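You operate a simulated robot arm through the tools that you are given. There is no shell and no other tool. Be economical: measure what you need, move in short steps, check, and stop when the job is done.

You run a simulated robot arm. Do the job below in one go: nothing can be reset, and whatever is moved stays where it is left.

TASK
Take the can from the top of the wash bench and leave it on the top of the order bench. Then put the dish on the top of the near stack away on the top of the test bench. Then press the right tare button three times. Then switch the gauge switch on. Then take the tomato pack from the top of the pallet stack and put it on the platform of the left scale. Then take the brush from the top of the wall table and leave it on the shelf of the sample table. Then fetch the steel tray from the top of the wall table and set it on the top of the pallet stack. Do these in the order given. Set down upright: can.

The check looks at the end state, three seconds after you hand in, the way a careful person would. Anything else that was tipped, shoved, dropped, spilled or broken makes it a failure.

THE ROBOT
A 7-joint arm with a fingered hand on a trunk, on a base that drives. Base frame: it is fixed to the floor where the robot stands at the start and does not move with it; the origin is under the middle of the robot, x ahead of it, y to its left, z up; the surface under the hand at the start is at about z = 86. Units: cm, rad, N and s.
With the tool pointing down near the work surface it reaches from about 36 to 70 cm from the robot's upright axis, wherever it stands. Its first joint turns from -1.204 to 3.002 rad. Places, roughly: brush (11x4x5 cm) [-740, -170, 80]; can (11x7x20 cm) [50, 10, 90]; dish (10x12x4 cm) [-410, 480, 70]; gauge switch [-840, 80, 80]; platform of the left scale [-860, 170, 70]; right tare button [-870, 370, 110]; shelf of the sample table [-420, -140, 40]; steel tray [-675, -175, 75]; tomato pack [-850, -75, 100]; top of the order bench [-170, 450, 80]; top of the pallet stack [-870, -60, 110]; top of the test bench [-210, 710, 80]. Payload 3.2 kg.
The TCP is the grasp point between the finger pads, 2.6 cm short of the fingertips. In the tool frame z runs along the fingers and y along their closing line. Largest opening 8.8 cm; the body of the gripper starts 3 cm behind the TCP. The gripper is a hand of 5 fingers: y runs from the thumb to the fingers, the wrist lies at [-1.6, -10.8, -17.2] in the tool frame, and closing takes about 1.5 s.
Orientation is that of the tool frame in the base frame, as a unit quaternion [w, x, y, z]. With the fingers straight down and the wrist toward the robot, the tool's x, y and z point along [0, 1, 0], [1, 0, 0] and [0, 0, -1] of the base frame.

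THE INTERFACE
- The arm moves only by the tool servo_tool. Its arguments are lists of equal length, an entry for each row: "gripper": the gripper command, from -1 (fully open) to 1 (shut), values between in proportion; "dp": the shift along the tool's x, y, z in cm, a list of three; "delta_rot": the turn, a rotation vector about the tool's x, y, z in rad, a list of three. In form: {"gripper": [gripper, ...], "dp": [[tx, ty, tz], ...], "delta_rot": [[ax, ay, az], ...]}. A call has 1 to 12 rows; each row shifts and turns the commanded pose from where the row before left it, along the tool's axes as they then stand. A row lasts 0.2 s, in which the tool goes at most 5 cm and 0.15 rad; a call with a longer step from one row to the next is refused whole, and so is a gripper value outside its range. A pose out of reach is approached as far as the arm can. The call stops where the force on the tool passes 40 N (or 10 N more than at its start, if that is more) or the arm is blocked; 0.2 s more then pass. Each finger travels about 7.2 cm/s and halts on what it meets, pressing with about 21 N; the grip force reading is that of the motor and also rises with nothing between the fingers. The clock runs only during rows and for 0.2 s after the last one: add rows that do not move to give the fingers time. The reply holds the time, the measured pose of the TCP, the force on the tool along the base axes, the opening and the grip force, in the units named above and with some noise, with the torque about the TCP (base axes, N m) and any sound that the robot's microphone picked up.
- Cameras (640 x 400 px; columns grow to the right, rows downward): "scene" is now at [12.77, 3.29, 135.77]; the picture's right is [0.38, -0.92, 0.00], its down [-0.61, -0.25, -0.75] and it looks along [0.69, 0.29, -0.66] (base axes); focal length 261 px, centre (320, 200). "wrist" rides on the gripper at [6.7, -9.8, -11.7] in the tool frame; the picture's right is [-0.71, 0.33, -0.62], its down [-0.65, -0.65, 0.39] and it looks along [-0.28, 0.68, 0.68] (tool axes); focal length 234 px, centre (320, 200). There is no depth. A picture from a camera that has moved, and an enlarged one, comes with that camera's place and axes in the base frame and with its lens.
- grab_frame(camera): a new picture of that camera. It takes no simulated time.
- raise_lower(by): slides the trunk up (or, below 0, down) by that many cm; the arm and the scene camera ride with it, the base frame stays. It gives what a move gives, with no picture.
- roll_base(legs): drives the robot by 1 to 6 legs, each [ahead, left, turn to the left] in cm, cm and rad, along the robot's own axes; the way and the turn of a leg run together, so that a leg with both is an arc; at most 150 cm and 3.142 rad a leg. The arm and the cameras ride along, it lands a little off, and it stops where it bumps. It gives what a move gives.
- preshape(shape): the hand has 5 fingers and takes this shape, open, in about a second: jaw (thumb against the fingers, like two jaws); tri (thumb and two fingers); tip (a fingertip pinch); poke (one finger out to press); point (the index stretched); flat (the hand flat); cup (the hand cupped); fist (a fist). The gripper value then closes the fingers along that shape, each until it touches; the sizes above hold for jaw. It gives what a move gives, with no picture.
- turn_head(pan, tilt): turns the head with the scene camera to pan (to the left, within 1.501 rad either way) and tilt (down, from -0.506 to 1.204), counted from straight ahead of the robot. It gives what a move gives.
- zoom(camera, box): a new picture of the part [left, top, right, bottom] of that camera's present view, enlarged. It takes no simulated time.
- finish_job(): hands the job in; it is judged then, once.

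Work in short steps. Places have to be worked out from the pictures, the camera data and where the tool is seen: move nearer, look again, correct. Check each grasp and each placing, and mend what went wrong. You have 186 turns and 164 pictures in all, those below and enlarged ones among them. Open the gripper and draw the arm clear of the work before you hand the job in, unless the task says otherwise; then end with one line.

The tools are called after "Request:" by a JSON object that holds its "fn" and its "kwargs". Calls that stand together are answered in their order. servo_tool: Moves the arm, as the interface text tells. Its arguments: {"type":"object","properties":{"gripper":{"type":"array","items":{"type":"number"}},"dp":{"type":"array","items":{"type":"array","items":{"type":"number"}}},"delta_rot":{"type":"array","items":{"type":"array","items":{"type":"number"}}}},"required":["gripper","dp","delta_rot"]} The other tools are called the same way: raise_lower (by) slides the trunk up or down; preshape (shape) gives the hand a shape; roll_base (legs) drives the base; turn_head (pan, tilt) turns the head that bears the scene camera; grab_frame (camera) takes a picture; zoom (camera, box) takes an enlarged picture of a part of a camera's view; finish_job () hands the job in.

At the start:

```text
time: 0.0
eef_pos: [40.02, 14.21, 112.16]
tool_rot: [-0.001, 0.707, 0.707, 0.001]
force: [-0.5, 0.8, 0.3]
wrist_torque: [-0.02, 0.01, -0.01]
gripper_width: 8.76
grasp_force: 0.0
shape: jaw
trunk travel left (down, up): [-67.5, 16.5]
robot x, y, heading: [-0.12, 0.3, 0.001]
head pan, tilt: [0.394, 0.724]
```

scene: 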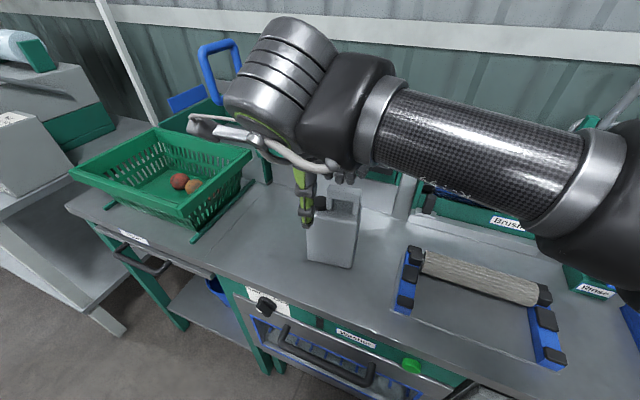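
wrist: 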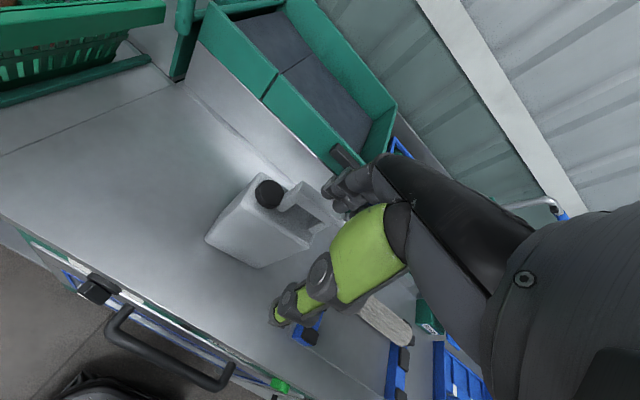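

The can stands under the hand, partly hidden by the arm. I zoom in on both views to measure it.

Request:
{"fn": "zoom", "kwargs": {"camera": "scene", "box": [240, 130, 440, 290]}}

Request:
{"fn": "zoom", "kwargs": {"camera": "wrist", "box": [180, 130, 380, 290]}}

```text
2.50 times, centred on (340, 210) of scene
camera zoom: at [12.77, 3.29, 135.77], right [0.38, -0.92, 0.0], down [-0.61, -0.25, -0.75], along [0.69, 0.29, -0.66], focal length 652 px, centre (270, 175)
```

zoom: 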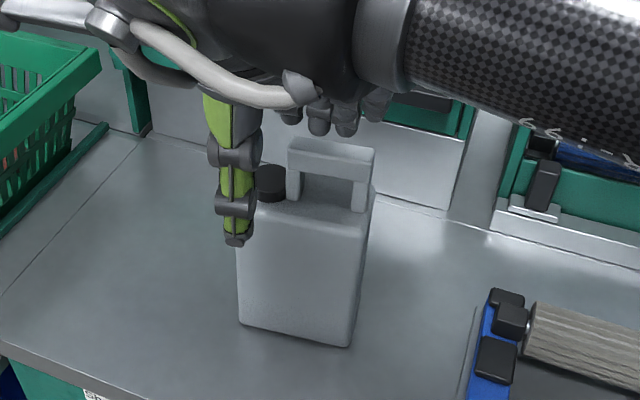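

```text
2.50 times, centred on (280, 210) of wrist
camera zoom: at [30.18, 20.82, 123.88], right [0.33, -0.71, 0.62], down [-0.65, -0.65, -0.39], along [0.68, -0.28, -0.68], focal length 585 px, centre (420, 175)
```

zoom: 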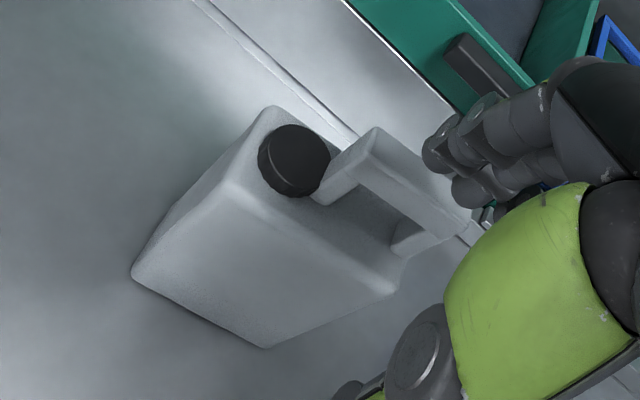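

I put the handle bar at about x 48.7, y 13.4, top z 106, running nearly along y and turned about 0.18 rad. I move over it and align, keeping my height.

Request:
{"fn": "servo_tool", "kwargs": {"gripper": [-1, -1, -1, -1, -1], "dp": [[-0.4, 4.3, 0], [-0.4, 4.3, 0], [0, 0, 0], [0, 0, 0], [0, 0, 0]], "delta_rot": [[0, 0, 0], [0, 0, 0], [0, 0, -0.09], [0, 0, -0.09], [0, 0, 0]]}}

Request:
{"fn": "grab_frame", "kwargs": {"camera": "wrist"}}

Request:
{"fn": "zoom", "kwargs": {"camera": "scene", "box": [240, 130, 440, 290]}}

```text
time: 1.2
eef_pos: [48.52, 13.42, 112.3]
tool_rot: [0.001, 0.641, 0.768, 0.001]
force: [-0.1, 0.4, 0.1]
wrist_torque: [0.02, -0.02, -0.02]
gripper_width: 8.78
grasp_force: 0.0
shape: jaw
trunk travel left (down, up): [-67.5, 16.5]
robot x, y, heading: [-0.1, -0.01, 0.0]
head pan, tilt: [0.394, 0.724]
```

```text
159 pictures are left
camera wrist: at [37.73, 18.12, 123.9], right [0.45, -0.64, 0.62], down [-0.53, -0.76, -0.39], along [0.72, -0.15, -0.68], focal length 234 px, centre (320, 200)
```

wrist: 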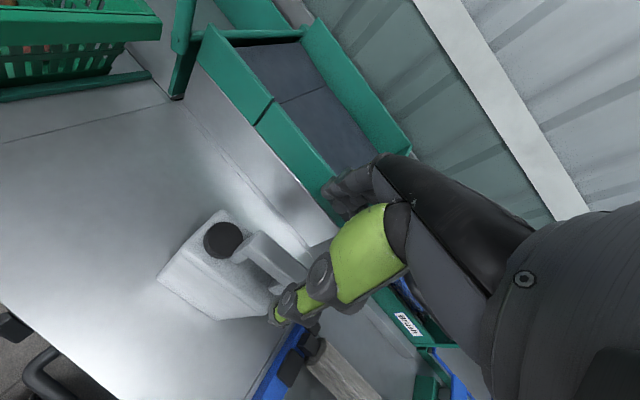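

```text
2.50 times, centred on (340, 210) of scene
camera zoom: at [12.74, 3.31, 135.77], right [0.38, -0.92, 0.0], down [-0.61, -0.26, -0.75], along [0.69, 0.29, -0.66], focal length 652 px, centre (270, 175)
```

zoom: 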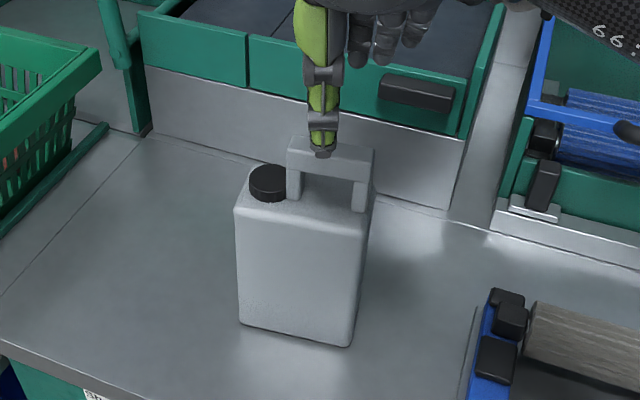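

The thumb is in front of the bar and the fingers are behind it. I go down 7.8 cm to straddle the bar, then close.

Request:
{"fn": "servo_tool", "kwargs": {"gripper": [-1, -1, -1, -1, 1, 1, 1, 1, 1, 1, 1, 1], "dp": [[0, 0, 3], [0, 0, 3], [0, 0, 1.8], [0, 0, 0], [0, 0, 0], [0, 0, 0], [0, 0, 0], [0, 0, 0], [0, 0, 0], [0, 0, 0], [0, 0, 0], [0, 0, 0]], "delta_rot": [[0, 0, 0], [0, 0, 0], [0, 0, 0], [0, 0, 0], [0, 0, 0], [0, 0, 0], [0, 0, 0], [0, 0, 0], [0, 0, 0], [0, 0, 0], [0, 0, 0], [0, 0, 0]]}}

Request:
{"fn": "grab_frame", "kwargs": {"camera": "scene"}}

```text
time: 3.8
eef_pos: [48.63, 13.32, 104.39]
tool_rot: [0.0, 0.641, 0.767, -0.001]
force: [-0.6, 0.3, 0.3]
wrist_torque: [0.02, -0.14, 0.03]
gripper_width: 0.89
grasp_force: 20.9
shape: jaw
trunk travel left (down, up): [-67.5, 16.5]
robot x, y, heading: [-0.22, -0.11, 0.0]
head pan, tilt: [0.394, 0.724]
```

```text
157 pictures are left
camera scene: at [12.9, 3.31, 135.75], right [0.38, -0.92, 0.0], down [-0.61, -0.26, -0.75], along [0.69, 0.29, -0.66], focal length 261 px, centre (320, 200)
```

scene: 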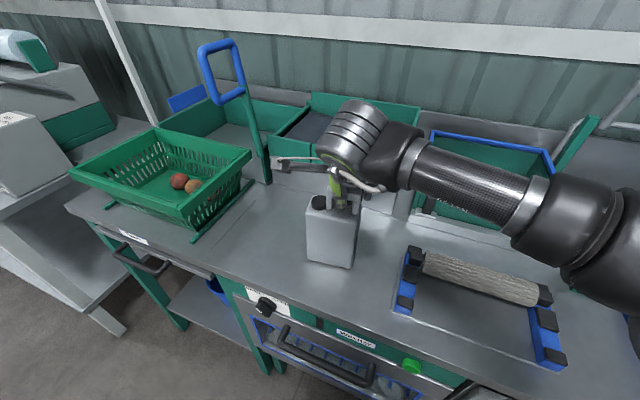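

The opening reads 0.89 cm, so I check by zooming and lifting slightly.

Request:
{"fn": "servo_tool", "kwargs": {"gripper": [1, 1, 1], "dp": [[0, 0, -1.5], [0, 0, -1.5], [0, 0, 0]], "delta_rot": [[0, 0, 0], [0, 0, 0], [0, 0, 0]]}}

Request:
{"fn": "zoom", "kwargs": {"camera": "scene", "box": [240, 130, 440, 290]}}

```text
time: 4.6
eef_pos: [48.59, 13.42, 107.22]
tool_rot: [-0.001, 0.64, 0.768, -0.001]
force: [-0.3, -0.4, -10.0]
wrist_torque: [-0.05, -0.09, 0.01]
gripper_width: 1.0
grasp_force: 20.8
shape: jaw
trunk travel left (down, up): [-67.5, 16.5]
robot x, y, heading: [-0.38, 0.01, 0.003]
head pan, tilt: [0.394, 0.724]
```

```text
2.50 times, centred on (340, 210) of scene
camera zoom: at [12.97, 3.31, 135.74], right [0.38, -0.92, 0.0], down [-0.61, -0.26, -0.75], along [0.69, 0.29, -0.66], focal length 652 px, centre (270, 175)
```

zoom: 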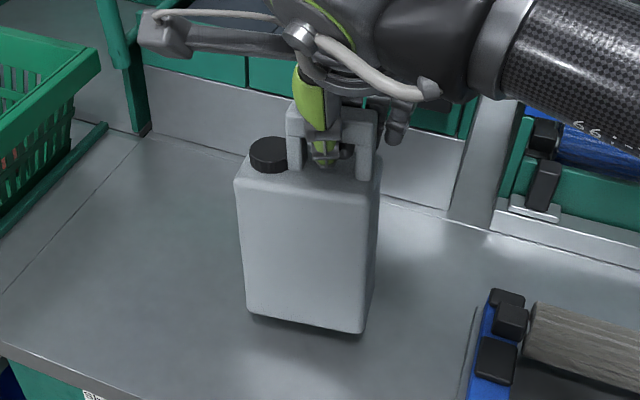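

The can is held, weighing about 10 N. I lift it well clear, back away from the bench, and look around.

Request:
{"fn": "servo_tool", "kwargs": {"gripper": [1, 1, 1, 1, 1], "dp": [[0, 0, -3], [0, 0, -3], [0, 0, -3], [0, 0, -1], [0, 0, 0]], "delta_rot": [[0, 0, 0], [0, 0, 0], [0, 0, 0], [0, 0, 0], [0, 0, 0]]}}

Request:
{"fn": "turn_head", "kwargs": {"pan": 1.5, "tilt": 0.3}}

Request:
{"fn": "grab_frame", "kwargs": {"camera": "scene"}}

Request:
{"fn": "turn_head", "kwargs": {"pan": -1.5, "tilt": 0.3}}

Request:
{"fn": "grab_frame", "kwargs": {"camera": "scene"}}

```text
time: 5.8
eef_pos: [48.69, 13.53, 117.28]
tool_rot: [-0.001, 0.64, 0.768, -0.001]
force: [-0.4, -0.9, -10.3]
wrist_torque: [-0.11, -0.09, 0.03]
gripper_width: 1.03
grasp_force: 20.5
shape: jaw
trunk travel left (down, up): [-67.5, 16.5]
robot x, y, heading: [-0.07, -0.17, -0.004]
head pan, tilt: [0.394, 0.724]
```

```text
time: 7.1
eef_pos: [48.63, 13.51, 117.32]
tool_rot: [-0.001, 0.641, 0.768, -0.001]
force: [-0.2, 1.6, -11.1]
wrist_torque: [-0.08, -0.12, 0.02]
gripper_width: 1.0
grasp_force: 21.3
shape: jaw
trunk travel left (down, up): [-67.5, 16.5]
robot x, y, heading: [0.14, 0.1, 0.002]
head pan, tilt: [1.499, 0.3]
```

```text
155 pictures are left
camera scene: at [5.89, 9.42, 139.57], right [1.0, -0.07, 0.0], down [-0.02, -0.3, -0.95], along [0.07, 0.95, -0.3], focal length 261 px, centre (320, 200)
```

scene: 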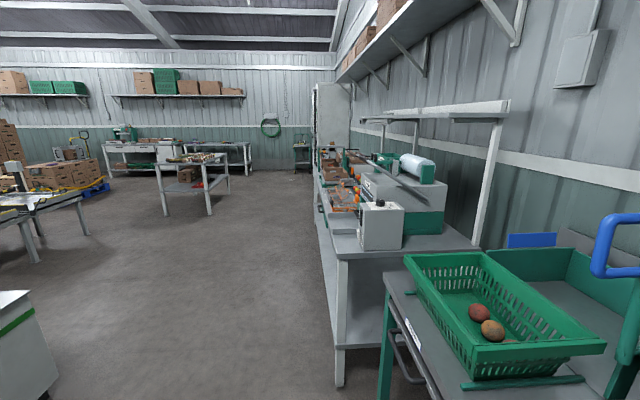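

```text
time: 9.7
eef_pos: [48.47, 13.38, 117.21]
tool_rot: [0.0, 0.641, 0.767, -0.001]
force: [-0.1, 0.1, -10.6]
wrist_torque: [-0.08, -0.08, 0.01]
gripper_width: 1.02
grasp_force: 20.9
shape: jaw
trunk travel left (down, up): [-67.5, 16.5]
robot x, y, heading: [0.39, 0.1, 0.002]
head pan, tilt: [-1.499, 0.3]
```

```text
154 pictures are left
camera scene: at [5.88, -9.2, 139.58], right [-1.0, -0.07, 0.0], down [-0.02, 0.29, -0.96], along [0.07, -0.95, -0.3], focal length 261 px, centre (320, 200)
```

scene: 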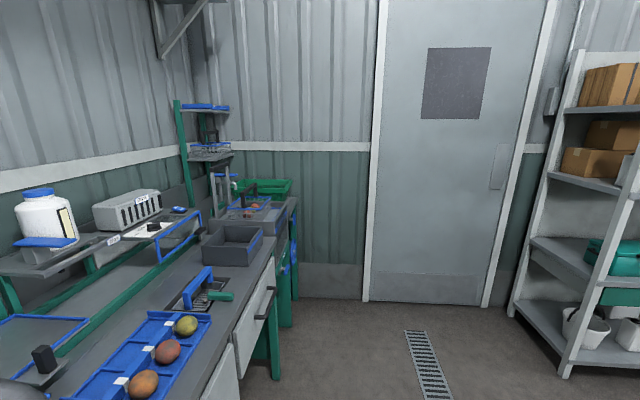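

The order bench is the small table ahead-left in the left-hand view. I back out, turn left and drive along the aisle.

Request:
{"fn": "roll_base", "kwargs": {"legs": [[-65, 0, 0], [0, 0, 1.571], [140, 0, 0]]}}

Request:
{"fn": "turn_head", "kwargs": {"pan": 0.3, "tilt": 0.35}}

Request:
{"fn": "grab_frame", "kwargs": {"camera": "scene"}}

```text
time: 23.7
eef_pos: [-78.07, 187.38, 117.27]
tool_rot: [0.001, -0.089, 0.996, 0.0]
force: [-0.1, 0.9, -10.6]
wrist_torque: [0.09, -0.12, -0.03]
gripper_width: 1.04
grasp_force: 21.0
shape: jaw
trunk travel left (down, up): [-67.5, 16.5]
robot x, y, heading: [-64.6, 138.88, 1.569]
head pan, tilt: [-1.499, 0.3]
```

```text
time: 25.5
eef_pos: [-78.01, 187.43, 117.2]
tool_rot: [0.0, -0.09, 0.996, 0.0]
force: [-0.2, 0.0, -10.5]
wrist_torque: [0.07, -0.07, 0.0]
gripper_width: 0.98
grasp_force: 21.0
shape: jaw
trunk travel left (down, up): [-67.5, 16.5]
robot x, y, heading: [-64.69, 138.74, 1.569]
head pan, tilt: [0.3, 0.351]
```

```text
153 pictures are left
camera scene: at [-67.36, 152.97, 139.09], right [0.96, 0.29, 0.0], down [0.1, -0.33, -0.94], along [-0.28, 0.9, -0.35], focal length 261 px, centre (320, 200)
```

scene: 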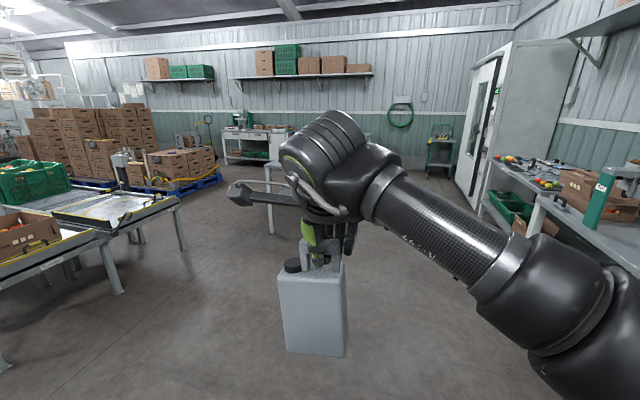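

The aisle is clear. I drive ahead another metre and look at the order bench again.

Request:
{"fn": "roll_base", "kwargs": {"legs": [[100, 0, 0]]}}

Request:
{"fn": "turn_head", "kwargs": {"pan": 0.75, "tilt": 0.45}}

Request:
{"fn": "grab_frame", "kwargs": {"camera": "scene"}}

```text
time: 30.7
eef_pos: [-78.09, 287.59, 117.32]
tool_rot: [0.0, -0.091, 0.996, -0.001]
force: [-0.5, -0.6, -11.3]
wrist_torque: [0.1, -0.08, -0.01]
gripper_width: 0.99
grasp_force: 20.2
shape: jaw
trunk travel left (down, up): [-67.5, 16.5]
robot x, y, heading: [-64.7, 239.12, 1.572]
head pan, tilt: [0.3, 0.351]
```

```text
time: 31.6
eef_pos: [-78.24, 287.62, 117.34]
tool_rot: [0.0, -0.091, 0.996, -0.001]
force: [-0.4, 0.2, -10.1]
wrist_torque: [0.06, -0.1, -0.02]
gripper_width: 1.01
grasp_force: 21.1
shape: jaw
trunk travel left (down, up): [-67.5, 16.5]
robot x, y, heading: [-64.45, 239.02, 1.573]
head pan, tilt: [0.75, 0.45]
```

```text
152 pictures are left
camera scene: at [-70.96, 250.99, 138.18], right [0.73, 0.68, 0.0], down [0.3, -0.32, -0.9], along [-0.61, 0.66, -0.44], focal length 261 px, centre (320, 200)
```

scene: 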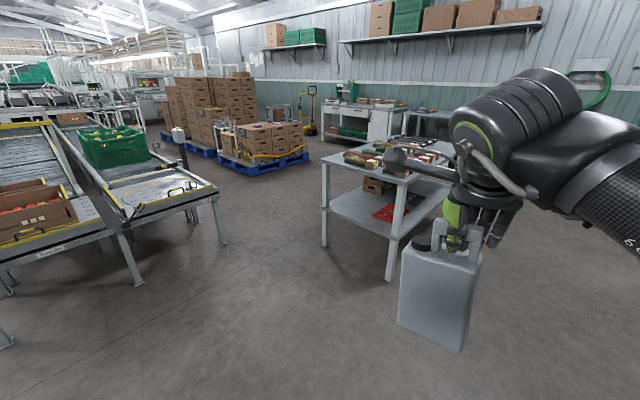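

The order bench front edge lies at y≈390, x from −200 to −134. I drive in front of it and look at its top.

Request:
{"fn": "roll_base", "kwargs": {"legs": [[45, 80, 0]]}}

Request:
{"fn": "turn_head", "kwargs": {"pan": 0.1, "tilt": 0.6}}

Request:
{"fn": "grab_frame", "kwargs": {"camera": "scene"}}

```text
time: 36.4
eef_pos: [-158.52, 332.6, 117.19]
tool_rot: [0.0, -0.089, 0.996, 0.0]
force: [-0.7, 0.1, -11.2]
wrist_torque: [0.05, -0.03, 0.01]
gripper_width: 1.02
grasp_force: 21.1
shape: jaw
trunk travel left (down, up): [-67.5, 16.5]
robot x, y, heading: [-144.86, 284.04, 1.572]
head pan, tilt: [0.75, 0.45]
```

```text
time: 37.5
eef_pos: [-158.64, 332.7, 117.31]
tool_rot: [-0.001, -0.088, 0.996, -0.001]
force: [-0.5, 0.2, -10.0]
wrist_torque: [0.12, -0.05, -0.01]
gripper_width: 1.01
grasp_force: 21.2
shape: jaw
trunk travel left (down, up): [-67.5, 16.5]
robot x, y, heading: [-144.94, 284.02, 1.567]
head pan, tilt: [0.099, 0.6]
```

```text
151 pictures are left
camera scene: at [-146.04, 298.06, 136.82], right [0.99, 0.1, 0.0], down [0.06, -0.56, -0.82], along [-0.08, 0.82, -0.57], focal length 261 px, centre (320, 200)
```

scene: 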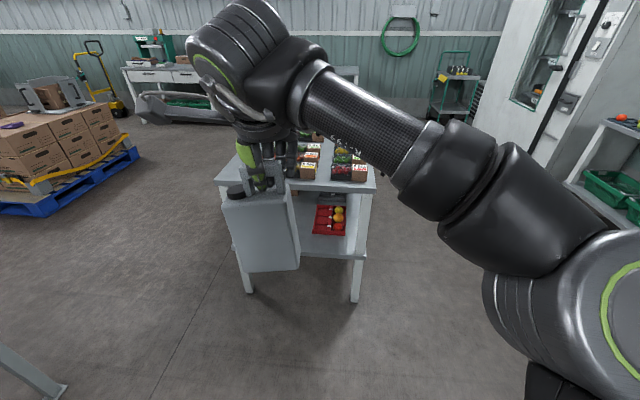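

The arm hides the top, so I check the wrist view.

Request:
{"fn": "grab_frame", "kwargs": {"camera": "wrist"}}

Request:
{"fn": "zoom", "kwargs": {"camera": "scene", "box": [200, 100, 400, 225]}}

```text
150 pictures are left
camera wrist: at [-163.37, 321.86, 128.95], right [0.64, 0.45, 0.62], down [0.76, -0.53, -0.39], along [0.15, 0.72, -0.68], focal length 234 px, centre (320, 200)
```

wrist: 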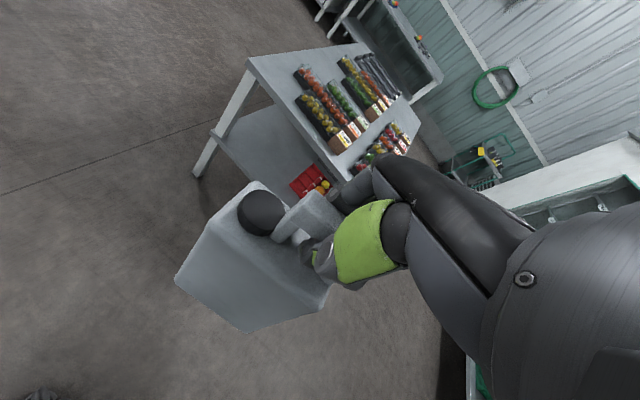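

```text
3.20 times, centred on (300, 162) of scene
camera zoom: at [-146.04, 298.06, 136.82], right [0.99, 0.1, 0.0], down [0.06, -0.56, -0.82], along [-0.08, 0.82, -0.57], focal length 834 px, centre (384, 320)
```

zoom: 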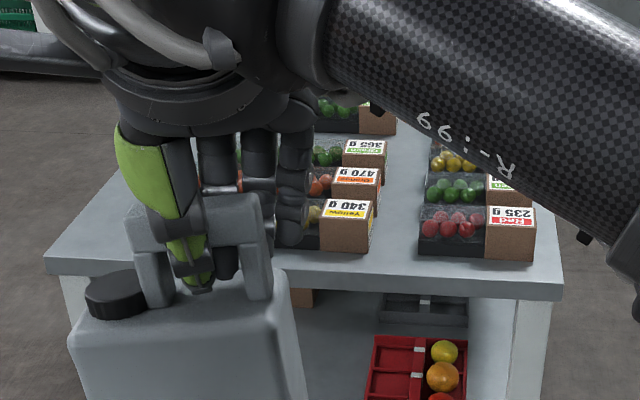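

The left strip of the top (x −202 to −183) is free and wide enough for the can. I drive so the can ends up above that strip.

Request:
{"fn": "roll_base", "kwargs": {"legs": [[40, 0, 0], [28, 32.5, 0]]}}

Request:
{"fn": "turn_head", "kwargs": {"pan": 0.3, "tilt": 0.85}}

Request:
{"fn": "grab_frame", "kwargs": {"camera": "scene"}}

Request:
{"fn": "grab_frame", "kwargs": {"camera": "wrist"}}

```text
time: 42.2
eef_pos: [-190.05, 401.15, 117.11]
tool_rot: [0.0, -0.085, 0.996, -0.001]
force: [0.3, 1.1, -10.2]
wrist_torque: [0.09, -0.04, 0.0]
gripper_width: 1.03
grasp_force: 20.7
shape: jaw
trunk travel left (down, up): [-67.5, 16.5]
robot x, y, heading: [-177.42, 352.26, 1.559]
head pan, tilt: [0.099, 0.6]
```

```text
time: 43.0
eef_pos: [-190.19, 401.13, 117.21]
tool_rot: [0.001, -0.084, 0.996, -0.002]
force: [1.6, -0.1, -10.4]
wrist_torque: [0.08, -0.03, 0.02]
gripper_width: 1.05
grasp_force: 20.6
shape: jaw
trunk travel left (down, up): [-67.5, 16.5]
robot x, y, heading: [-177.67, 352.32, 1.56]
head pan, tilt: [0.3, 0.85]
```

```text
148 pictures are left
camera scene: at [-179.41, 365.09, 134.73], right [0.96, 0.29, 0.0], down [0.21, -0.72, -0.66], along [-0.19, 0.63, -0.75], focal length 261 px, centre (320, 200)
```

scene: 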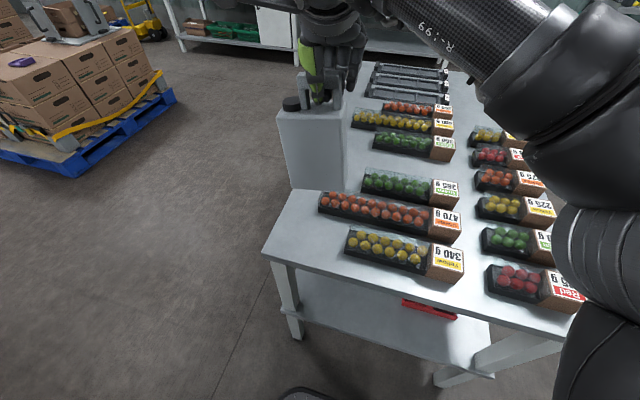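

```text
147 pictures are left
camera wrist: at [-195.08, 390.37, 128.92], right [0.64, 0.45, 0.62], down [0.75, -0.54, -0.39], along [0.16, 0.72, -0.68], focal length 234 px, centre (320, 200)
```

wrist: 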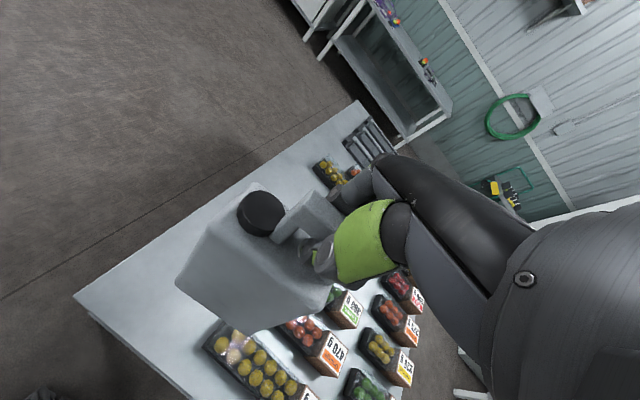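

The 470 g punnet reaches further left than I thought, leaving the front-left corner (x −202…−183, y 391…406) free. I square the can up, shift it over that corner, and lower it partway.

Request:
{"fn": "servo_tool", "kwargs": {"gripper": [1, 1, 1, 1, 1, 1, 1, 1], "dp": [[0, 0, 0], [0, 0, 0], [1.7, -2.5, 0], [0, 0, 3], [0, 0, 3], [0, 0, 3], [0, 0, 3], [0, 0, 0]], "delta_rot": [[0, 0, 0.085], [0, 0, 0.085], [0, 0, 0], [0, 0, 0], [0, 0, 0], [0, 0, 0], [0, 0, 0], [0, 0, 0]]}}

Request:
{"fn": "zoom", "kwargs": {"camera": "scene", "box": [220, 90, 440, 300]}}

```text
time: 44.8
eef_pos: [-191.91, 398.54, 105.15]
tool_rot: [0.0, 0.0, 1.0, 0.0]
force: [0.1, -0.9, -11.3]
wrist_torque: [0.04, -0.06, 0.01]
gripper_width: 1.0
grasp_force: 20.9
shape: jaw
trunk travel left (down, up): [-67.5, 16.5]
robot x, y, heading: [-176.78, 352.46, 1.563]
head pan, tilt: [0.3, 0.85]
```

```text
1.90 times, centred on (330, 195) of scene
camera zoom: at [-179.44, 365.02, 134.74], right [0.96, 0.29, 0.0], down [0.22, -0.72, -0.66], along [-0.19, 0.63, -0.75], focal length 496 px, centre (301, 210)
```

zoom: 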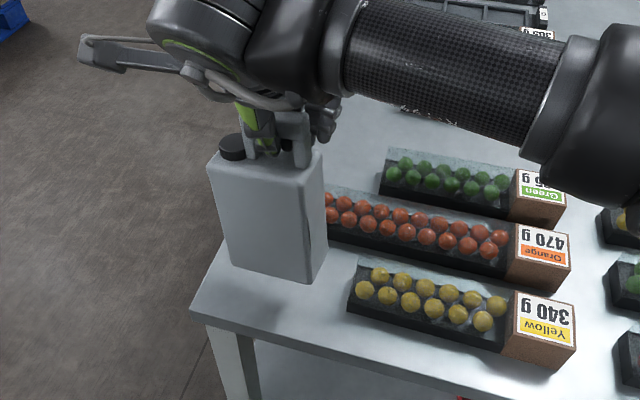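

The can is aligned over the corner with clear margins. I lower it in small steps until the force shows contact.

Request:
{"fn": "servo_tool", "kwargs": {"gripper": [1, 1, 1, 1, 1], "dp": [[0, 0, 2.5], [0, 0, 2], [0, 0, 1], [0, 0, 0.5], [0, 0, 0]], "delta_rot": [[0, 0, 0], [0, 0, 0], [0, 0, 0], [0, 0, 0], [0, 0, 0]]}}

Request:
{"fn": "zoom", "kwargs": {"camera": "scene", "box": [220, 90, 440, 300]}}

```text
time: 46.0
eef_pos: [-191.9, 398.58, 99.27]
tool_rot: [0.001, 0.0, 1.0, -0.001]
force: [0.3, 0.1, -10.1]
wrist_torque: [0.08, -0.06, -0.01]
gripper_width: 1.02
grasp_force: 21.3
shape: jaw
trunk travel left (down, up): [-67.5, 16.5]
robot x, y, heading: [-177.22, 352.57, 1.559]
head pan, tilt: [0.3, 0.85]
```

```text
1.90 times, centred on (330, 195) of scene
camera zoom: at [-179.43, 365.07, 134.73], right [0.96, 0.29, 0.0], down [0.22, -0.72, -0.66], along [-0.19, 0.63, -0.75], focal length 496 px, centre (301, 210)
```

zoom: 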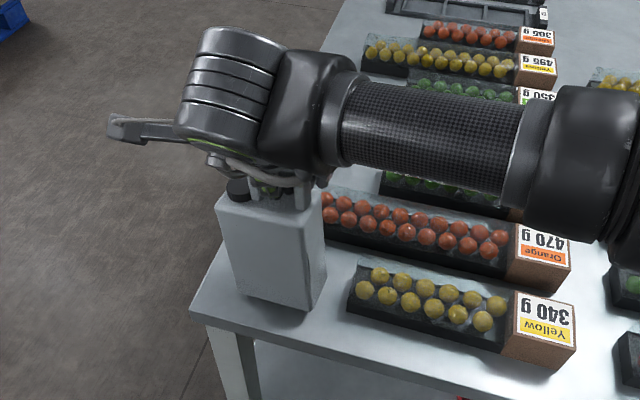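

The can is nearly down. I lower it another centimetre or so in small steps.

Request:
{"fn": "servo_tool", "kwargs": {"gripper": [1, 1, 1, 1], "dp": [[0, 0, 0.3], [0, 0, 0.3], [0, 0, 0.3], [0, 0, 0]], "delta_rot": [[0, 0, 0], [0, 0, 0], [0, 0, 0], [0, 0, 0]]}}

```text
time: 47.0
eef_pos: [-191.63, 398.31, 98.81]
tool_rot: [-0.001, 0.001, 1.0, 0.003]
force: [6.3, -3.5, 16.4]
wrist_torque: [0.04, -0.03, 0.0]
gripper_width: 1.11
grasp_force: 20.8
shape: jaw
trunk travel left (down, up): [-67.5, 16.5]
robot x, y, heading: [-177.41, 352.36, 1.559]
head pan, tilt: [0.3, 0.85]
```

The can is on the bench. I ease the pressure, open, and rise straight up.

Request:
{"fn": "servo_tool", "kwargs": {"gripper": [1, 1, -1, -1, -1, -1, -1, -1, -1, -1, -1], "dp": [[0, 0, -0.4], [0, 0, 0], [0, 0, 0], [0, 0, 0], [0, 0, 0], [0, 0, 0], [0, 0, 0], [0, 0, 0], [0, 0, -3], [0, 0, -3], [0, 0, -3]], "delta_rot": [[0, 0, 0], [0, 0, 0], [0, 0, 0], [0, 0, 0], [0, 0, 0], [0, 0, 0], [0, 0, 0], [0, 0, 0], [0, 0, 0], [0, 0, 0], [0, 0, 0]]}}

Request:
{"fn": "zoom", "kwargs": {"camera": "scene", "box": [220, 90, 440, 300]}}

```text
time: 49.4
eef_pos: [-191.85, 398.36, 107.98]
tool_rot: [0.0, -0.001, 1.0, -0.001]
force: [0.2, 0.2, -0.4]
wrist_torque: [0.04, -0.01, 0.02]
gripper_width: 8.77
grasp_force: 0.0
shape: jaw
trunk travel left (down, up): [-67.5, 16.5]
robot x, y, heading: [-177.37, 352.37, 1.556]
head pan, tilt: [0.3, 0.85]
```

```text
1.90 times, centred on (330, 195) of scene
camera zoom: at [-179.37, 364.85, 134.75], right [0.96, 0.29, 0.0], down [0.22, -0.72, -0.66], along [-0.19, 0.63, -0.75], focal length 496 px, centre (301, 210)
```

zoom: 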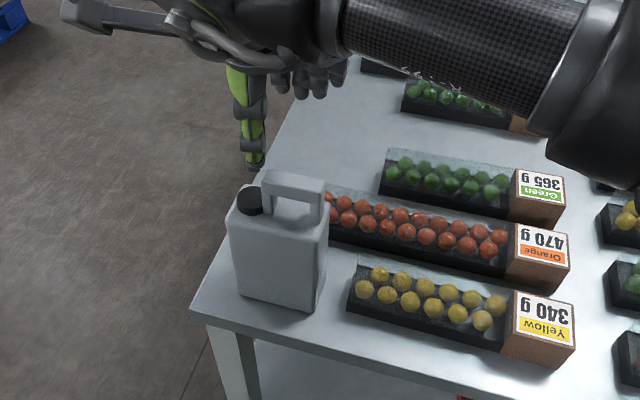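

The can is upright and free. I rise, turn left toward the pallet stack, and look for the dish.

Request:
{"fn": "servo_tool", "kwargs": {"gripper": [-1, -1, -1], "dp": [[0, 0, -5], [0, 0, -4], [0, 0, 0]], "delta_rot": [[0, 0, 0], [0, 0, 0], [0, 0, 0]]}}

Request:
{"fn": "roll_base", "kwargs": {"legs": [[0, 0, 1.571]]}}

Request:
{"fn": "turn_head", "kwargs": {"pan": -0.5, "tilt": 0.4}}

Request:
{"fn": "grab_frame", "kwargs": {"camera": "scene"}}

```text
time: 50.2
eef_pos: [-191.86, 398.52, 116.9]
tool_rot: [0.001, 0.0, 1.0, 0.0]
force: [0.3, 0.1, -0.5]
wrist_torque: [-0.01, -0.03, -0.03]
gripper_width: 8.79
grasp_force: 0.0
shape: jaw
trunk travel left (down, up): [-67.5, 16.5]
robot x, y, heading: [-177.2, 352.08, 1.565]
head pan, tilt: [0.3, 0.85]
```

```text
time: 54.4
eef_pos: [-223.19, 336.97, 116.75]
tool_rot: [-0.001, 0.712, -0.702, -0.001]
force: [0.2, -0.1, -0.3]
wrist_torque: [0.02, 0.01, -0.01]
gripper_width: 8.78
grasp_force: 0.0
shape: jaw
trunk travel left (down, up): [-67.5, 16.5]
robot x, y, heading: [-177.44, 352.41, -3.135]
head pan, tilt: [0.3, 0.85]
```

```text
time: 55.5
eef_pos: [-223.21, 337.0, 116.88]
tool_rot: [0.0, 0.712, -0.702, 0.001]
force: [0.0, 0.2, -0.7]
wrist_torque: [0.0, 0.0, 0.0]
gripper_width: 8.78
grasp_force: 0.1
shape: jaw
trunk travel left (down, up): [-67.5, 16.5]
robot x, y, heading: [-177.38, 352.49, -3.139]
head pan, tilt: [-0.499, 0.4]
```

```text
143 pictures are left
camera scene: at [-190.35, 356.81, 138.66], right [0.48, 0.88, 0.0], down [0.34, -0.19, -0.92], along [-0.81, 0.44, -0.39], focal length 261 px, centre (320, 200)
```

scene: 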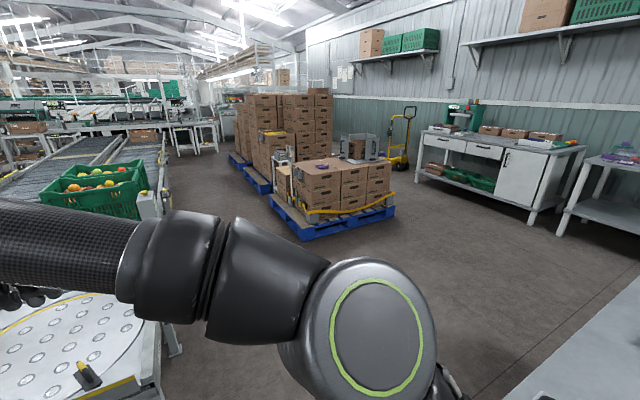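

The dish (purple) sits on the near stack's south-east top at about (-398, 473). I drive round between the order bench and the conveyor toward the stack's east side.

Request:
{"fn": "roll_base", "kwargs": {"legs": [[62, 0, 0], [60, -90, 0]]}}

Request:
{"fn": "turn_head", "kwargs": {"pan": -0.35, "tilt": 0.55}}

Request:
{"fn": "grab_frame", "kwargs": {"camera": "scene"}}

```text
time: 64.2
eef_pos: [-345.11, 428.05, 116.95]
tool_rot: [0.0, 0.708, -0.707, 0.0]
force: [-0.1, 0.0, -0.4]
wrist_torque: [0.01, -0.04, 0.02]
gripper_width: 8.79
grasp_force: 0.1
shape: jaw
trunk travel left (down, up): [-67.5, 16.5]
robot x, y, heading: [-299.04, 442.59, 3.133]
head pan, tilt: [-0.499, 0.4]
```

```text
time: 64.9
eef_pos: [-345.16, 428.1, 116.77]
tool_rot: [0.0, 0.708, -0.706, 0.0]
force: [-0.4, 0.4, -0.3]
wrist_torque: [0.0, 0.01, 0.02]
gripper_width: 8.79
grasp_force: 0.0
shape: jaw
trunk travel left (down, up): [-67.5, 16.5]
robot x, y, heading: [-298.94, 443.09, 3.134]
head pan, tilt: [-0.351, 0.55]
```

```text
142 pictures are left
camera scene: at [-312.49, 446.15, 137.3], right [0.35, 0.94, 0.0], down [0.49, -0.18, -0.85], along [-0.8, 0.3, -0.52], focal length 261 px, centre (320, 200)
```

scene: 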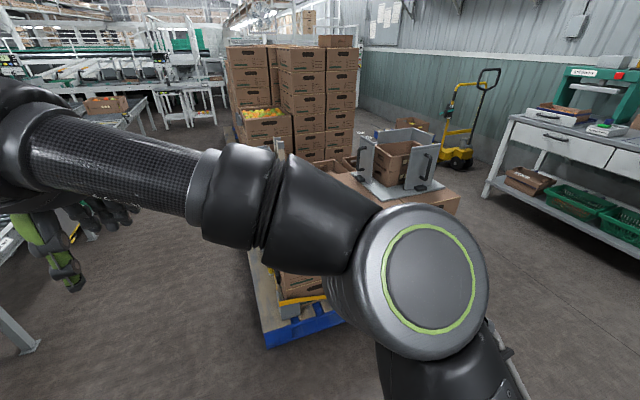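

The arm hides the dish. I shift right and closer so the dish comes under the hand's side of the view.

Request:
{"fn": "roll_base", "kwargs": {"legs": [[22, -47, 0]]}}

Request:
{"fn": "turn_head", "kwargs": {"pan": 0.3, "tilt": 0.6}}

Request:
{"fn": "grab_frame", "kwargs": {"camera": "scene"}}

Request:
{"fn": "grab_frame", "kwargs": {"camera": "wrist"}}

```text
time: 67.9
eef_pos: [-366.94, 475.36, 116.77]
tool_rot: [-0.001, -0.706, 0.708, 0.0]
force: [0.4, -0.2, -0.1]
wrist_torque: [0.01, -0.03, 0.01]
gripper_width: 8.77
grasp_force: 0.0
shape: jaw
trunk travel left (down, up): [-67.5, 16.5]
robot x, y, heading: [-320.86, 489.79, 3.133]
head pan, tilt: [-0.351, 0.55]
```

```text
time: 69.0
eef_pos: [-366.81, 475.36, 116.79]
tool_rot: [0.001, -0.707, 0.707, 0.0]
force: [-0.1, -0.3, 1.1]
wrist_torque: [-0.04, 0.01, 0.03]
gripper_width: 8.78
grasp_force: 0.1
shape: jaw
trunk travel left (down, up): [-67.5, 16.5]
robot x, y, heading: [-321.0, 489.93, 3.135]
head pan, tilt: [0.3, 0.6]
```

```text
141 pictures are left
camera scene: at [-334.23, 487.52, 136.84], right [-0.28, 0.96, 0.0], down [0.54, 0.16, -0.83], along [-0.79, -0.23, -0.56], focal length 261 px, centre (320, 200)
```

scene: 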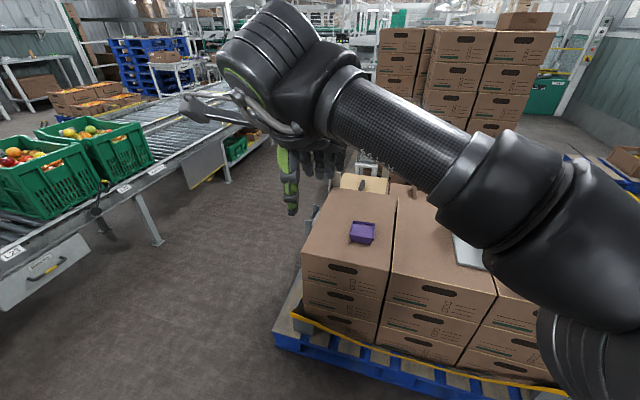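

```text
140 pictures are left
camera wrist: at [-357.13, 468.56, 128.5], right [-0.33, 0.71, 0.62], down [0.66, 0.65, -0.39], along [-0.68, 0.28, -0.68], focal length 234 px, centre (320, 200)
```

wrist: 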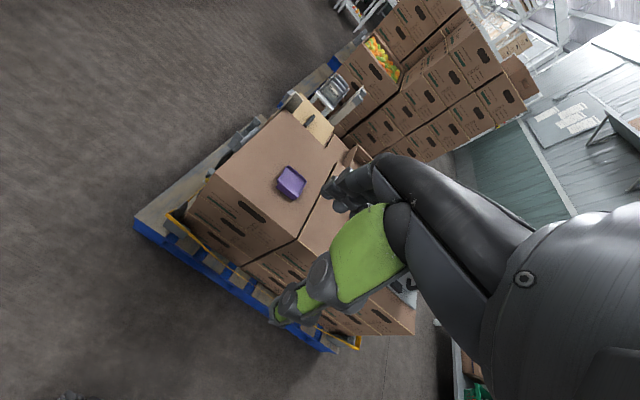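

The dish is at about (-410, 481), top z ≈72. I zoom to see its shape and orientation.

Request:
{"fn": "zoom", "kwargs": {"camera": "scene", "box": [320, 200, 400, 250]}}

Request:
{"fn": "zoom", "kwargs": {"camera": "wrist", "box": [250, 155, 330, 205]}}

```text
8.00 times, centred on (360, 225) of scene
camera zoom: at [-334.23, 487.52, 136.84], right [-0.28, 0.96, 0.0], down [0.54, 0.16, -0.83], along [-0.79, -0.23, -0.56], focal length 2085 px, centre (0, 0)
```

zoom: 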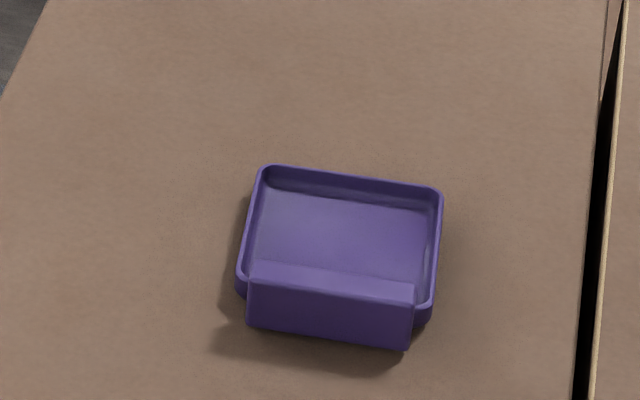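

```text
8.00 times, centred on (290, 180) of wrist
camera zoom: at [-357.13, 468.56, 128.5], right [-0.33, 0.71, 0.62], down [0.66, 0.65, -0.39], along [-0.68, 0.28, -0.68], focal length 1873 px, centre (560, 360)
```

zoom: 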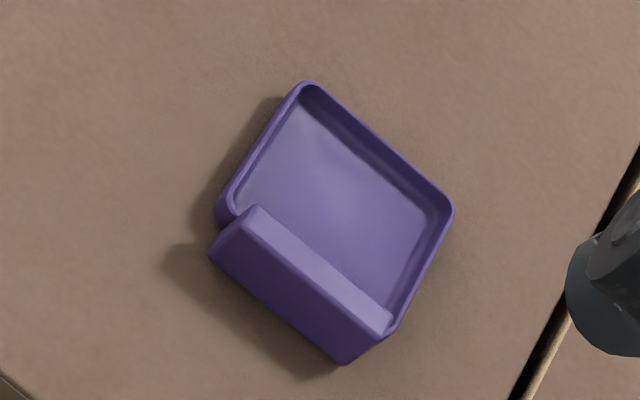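

The dish has a raised grip block along its near side, centred about (-410, 481.5, top ≈70) and aligned with y. I drive closer and lower the trunk.

Request:
{"fn": "roll_base", "kwargs": {"legs": [[27, 0, 0]]}}

Request:
{"fn": "raise_lower", "kwargs": {"by": -14}}

Request:
{"fn": "turn_head", "kwargs": {"pan": 0.15, "tilt": 0.7}}

Request:
{"fn": "grab_frame", "kwargs": {"camera": "scene"}}

Request:
{"fn": "grab_frame", "kwargs": {"camera": "wrist"}}

```text
time: 70.9
eef_pos: [-394.08, 475.74, 116.91]
tool_rot: [0.0, -0.706, 0.708, 0.001]
force: [-1.3, 0.0, 0.4]
wrist_torque: [-0.01, 0.0, 0.01]
gripper_width: 8.78
grasp_force: 0.1
shape: jaw
trunk travel left (down, up): [-67.5, 16.5]
robot x, y, heading: [-348.25, 490.44, 3.134]
head pan, tilt: [0.3, 0.6]
```

```text
time: 72.5
eef_pos: [-393.97, 475.67, 102.85]
tool_rot: [0.001, -0.706, 0.708, 0.0]
force: [-0.1, -0.4, 0.6]
wrist_torque: [-0.01, -0.02, -0.04]
gripper_width: 8.78
grasp_force: 0.1
shape: jaw
trunk travel left (down, up): [-53.5, 30.5]
robot x, y, heading: [-347.86, 490.07, 3.125]
head pan, tilt: [0.3, 0.6]
```

```text
time: 73.2
eef_pos: [-393.96, 475.6, 102.72]
tool_rot: [0.001, -0.706, 0.708, 0.0]
force: [0.2, -0.1, -0.5]
wrist_torque: [0.0, 0.0, 0.01]
gripper_width: 8.79
grasp_force: 0.0
shape: jaw
trunk travel left (down, up): [-53.5, 30.5]
robot x, y, heading: [-347.97, 490.46, 3.133]
head pan, tilt: [0.15, 0.7]
```

```text
137 pictures are left
camera scene: at [-361.26, 489.2, 121.98], right [-0.14, 0.99, 0.0], down [0.64, 0.09, -0.77], along [-0.76, -0.1, -0.64], focal length 261 px, centre (320, 200)
```

scene: 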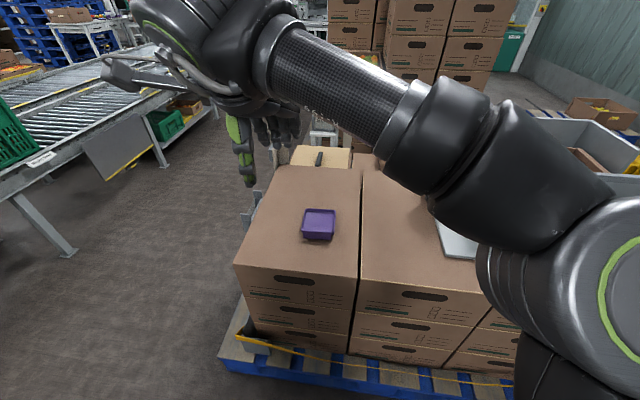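

```text
136 pictures are left
camera wrist: at [-384.25, 468.94, 114.51], right [-0.33, 0.71, 0.62], down [0.66, 0.65, -0.39], along [-0.68, 0.28, -0.68], focal length 234 px, centre (320, 200)
```

wrist: 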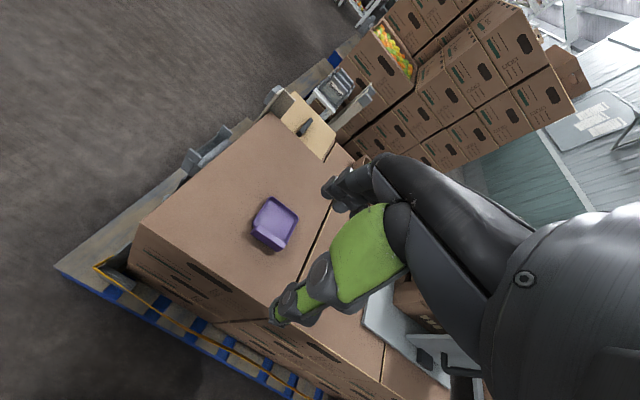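

I zoom both views to refine the block position.

Request:
{"fn": "zoom", "kwargs": {"camera": "scene", "box": [280, 200, 360, 250]}}

Request:
{"fn": "zoom", "kwargs": {"camera": "wrist", "box": [235, 195, 315, 245]}}

```text
8.00 times, centred on (320, 225) of scene
camera zoom: at [-361.26, 489.2, 121.98], right [-0.14, 0.99, 0.0], down [0.64, 0.09, -0.77], along [-0.76, -0.1, -0.64], focal length 2085 px, centre (320, 0)
```

zoom: 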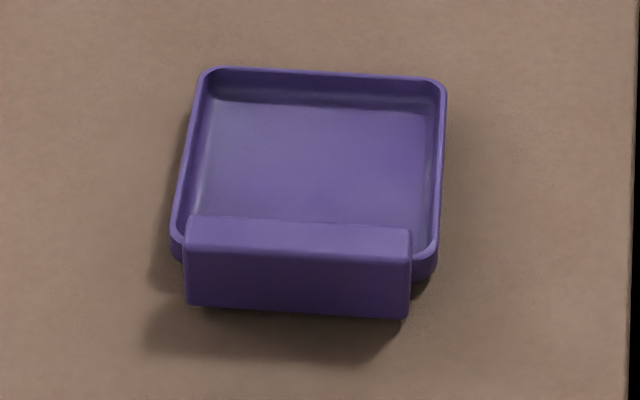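

```text
8.00 times, centred on (275, 220) of wrist
camera zoom: at [-384.25, 468.94, 114.51], right [-0.33, 0.71, 0.62], down [0.66, 0.65, -0.39], along [-0.68, 0.28, -0.68], focal length 1873 px, centre (680, 40)
```

zoom: 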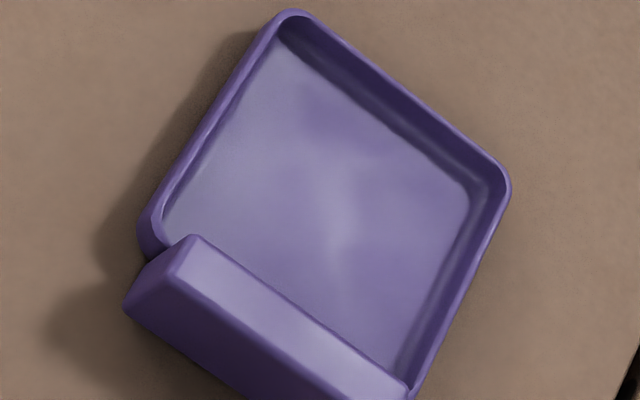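

Block top centre is about (-410.7, 481.5, 69.4). I move the hand over it, down to z≈78.

Request:
{"fn": "servo_tool", "kwargs": {"gripper": [-1, -1, -1, -1, -1, -1, -1, -1, -1, -1, -1], "dp": [[-1.5, 4.2, 0], [-1.5, 4.2, 0], [-1.5, 4.2, 0], [-1.4, 4.2, 0], [0, 0, 4], [0, 0, 4], [0, 0, 4], [0, 0, 4], [0, 0, 4], [0, 0, 4], [0, 0, 0]], "delta_rot": [[0, 0, 0], [0, 0, 0], [0, 0, 0], [0, 0, 0], [0, 0, 0], [0, 0, 0], [0, 0, 0], [0, 0, 0], [0, 0, 0], [0, 0, 0], [0, 0, 0]]}}

Request:
{"fn": "grab_frame", "kwargs": {"camera": "scene"}}

Request:
{"fn": "grab_frame", "kwargs": {"camera": "wrist"}}

```text
time: 75.6
eef_pos: [-406.34, 480.87, 78.29]
tool_rot: [0.0, -0.707, 0.707, 0.001]
force: [0.1, -0.2, -0.6]
wrist_torque: [0.03, -0.02, 0.01]
gripper_width: 8.77
grasp_force: 0.0
shape: jaw
out of reach, approached as far as the arm can: row 3, 4
trunk travel left (down, up): [-53.5, 30.5]
robot x, y, heading: [-347.78, 489.97, 3.133]
head pan, tilt: [0.15, 0.7]
```

```text
133 pictures are left
camera scene: at [-361.23, 489.21, 121.98], right [-0.14, 0.99, 0.0], down [0.64, 0.09, -0.77], along [-0.76, -0.1, -0.64], focal length 261 px, centre (320, 200)
```

scene: 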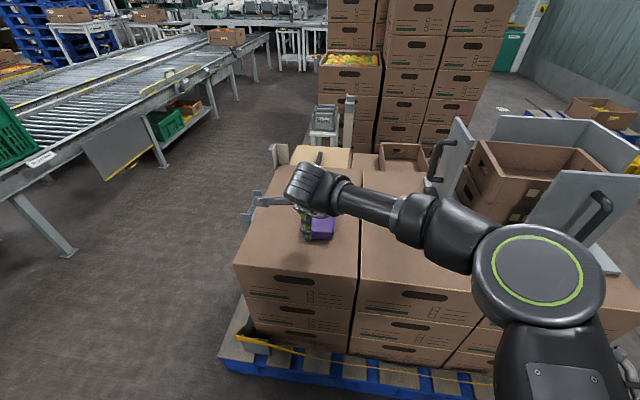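

```text
132 pictures are left
camera wrist: at [-396.6, 474.1, 90.05], right [-0.33, 0.71, 0.62], down [0.66, 0.65, -0.39], along [-0.68, 0.28, -0.68], focal length 234 px, centre (320, 200)
```

wrist: 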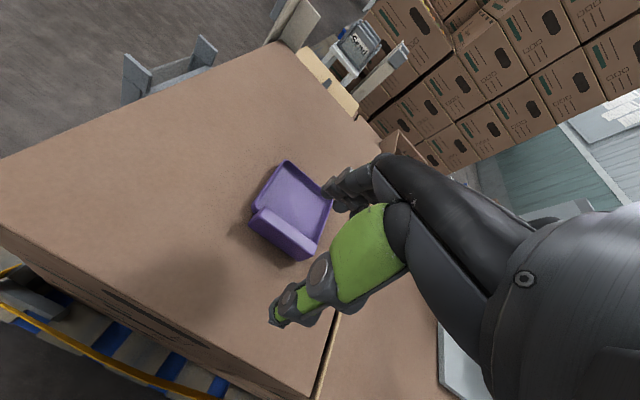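

The arm fell about 4 cm short in x. I nudge the base ahead 4 cm and look again.

Request:
{"fn": "roll_base", "kwargs": {"legs": [[4.2, 0, 0]]}}

Request:
{"fn": "zoom", "kwargs": {"camera": "wrist", "box": [220, 140, 400, 300]}}

Request:
{"fn": "zoom", "kwargs": {"camera": "scene", "box": [260, 150, 400, 260]}}

```text
time: 76.5
eef_pos: [-410.6, 480.98, 78.19]
tool_rot: [0.002, -0.706, 0.708, 0.0]
force: [-0.6, -0.7, -0.2]
wrist_torque: [0.04, -0.04, -0.02]
gripper_width: 8.79
grasp_force: 0.0
shape: jaw
trunk travel left (down, up): [-53.5, 30.5]
robot x, y, heading: [-351.68, 490.55, 3.124]
head pan, tilt: [0.15, 0.7]
```

```text
2.50 times, centred on (310, 220) of wrist
camera zoom: at [-400.89, 474.15, 90.03], right [-0.33, 0.71, 0.62], down [0.66, 0.65, -0.39], along [-0.68, 0.28, -0.68], focal length 585 px, centre (345, 150)
```

zoom: 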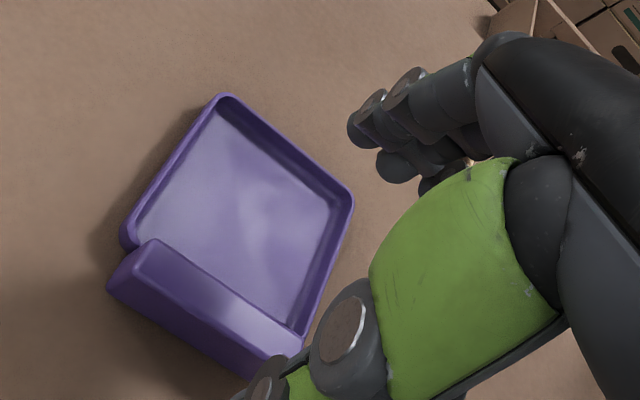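

```text
3.64 times, centred on (330, 205) of scene
camera zoom: at [-365.57, 489.27, 121.96], right [-0.14, 0.99, 0.0], down [0.64, 0.09, -0.76], along [-0.76, -0.1, -0.65], focal length 948 px, centre (284, 182)
```

zoom: 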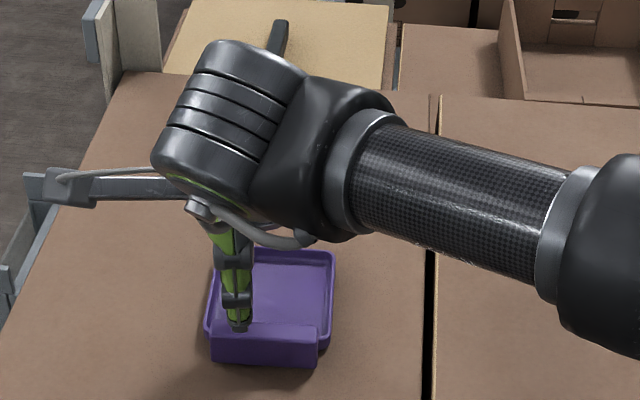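

The block is centred between thumb and fingers. I descend to z≈69.9 and close.

Request:
{"fn": "servo_tool", "kwargs": {"gripper": [-1, -1, -1, -1, -1, -1], "dp": [[-0.5, 0, 3], [0, 0, 2.5], [0, 0, 1.5], [0, 0, 0.8], [0, 0, 0.5], [0, 0, 0]], "delta_rot": [[0, 0, 0], [0, 0, 0], [0, 0, 0], [0, 0, 0], [0, 0, 0], [0, 0, 0]]}}

Request:
{"fn": "zoom", "kwargs": {"camera": "wrist", "box": [220, 140, 400, 300]}}

Request:
{"fn": "zoom", "kwargs": {"camera": "scene", "box": [260, 150, 400, 260]}}

```text
time: 77.9
eef_pos: [-410.55, 481.47, 70.07]
tool_rot: [0.0, -0.706, 0.708, 0.0]
force: [0.3, -0.1, -0.4]
wrist_torque: [-0.02, 0.03, -0.03]
gripper_width: 8.79
grasp_force: 0.1
shape: jaw
trunk travel left (down, up): [-53.5, 30.5]
robot x, y, heading: [-351.64, 490.4, 3.133]
head pan, tilt: [0.15, 0.7]
```

```text
2.50 times, centred on (310, 220) of wrist
camera zoom: at [-400.8, 474.65, 81.8], right [-0.33, 0.71, 0.62], down [0.66, 0.65, -0.39], along [-0.68, 0.28, -0.68], focal length 585 px, centre (345, 150)
```

zoom: 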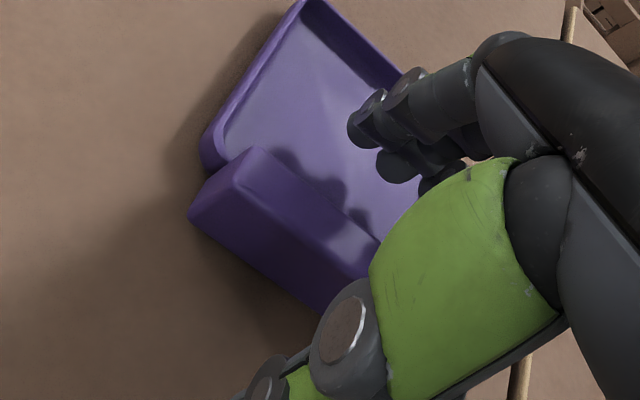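

```text
3.64 times, centred on (330, 205) of scene
camera zoom: at [-365.44, 489.27, 121.98], right [-0.14, 0.99, 0.0], down [0.64, 0.09, -0.76], along [-0.76, -0.1, -0.64], focal length 948 px, centre (284, 182)
```

zoom: 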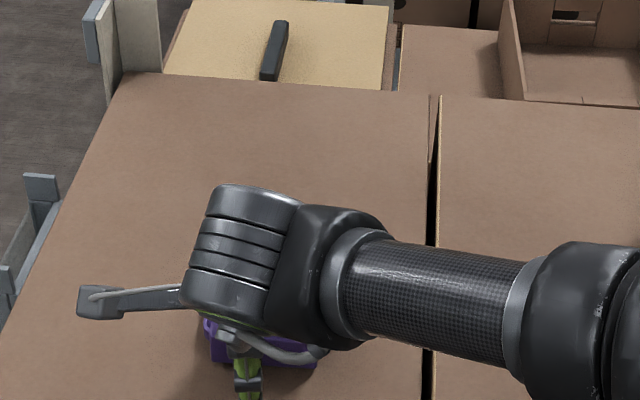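

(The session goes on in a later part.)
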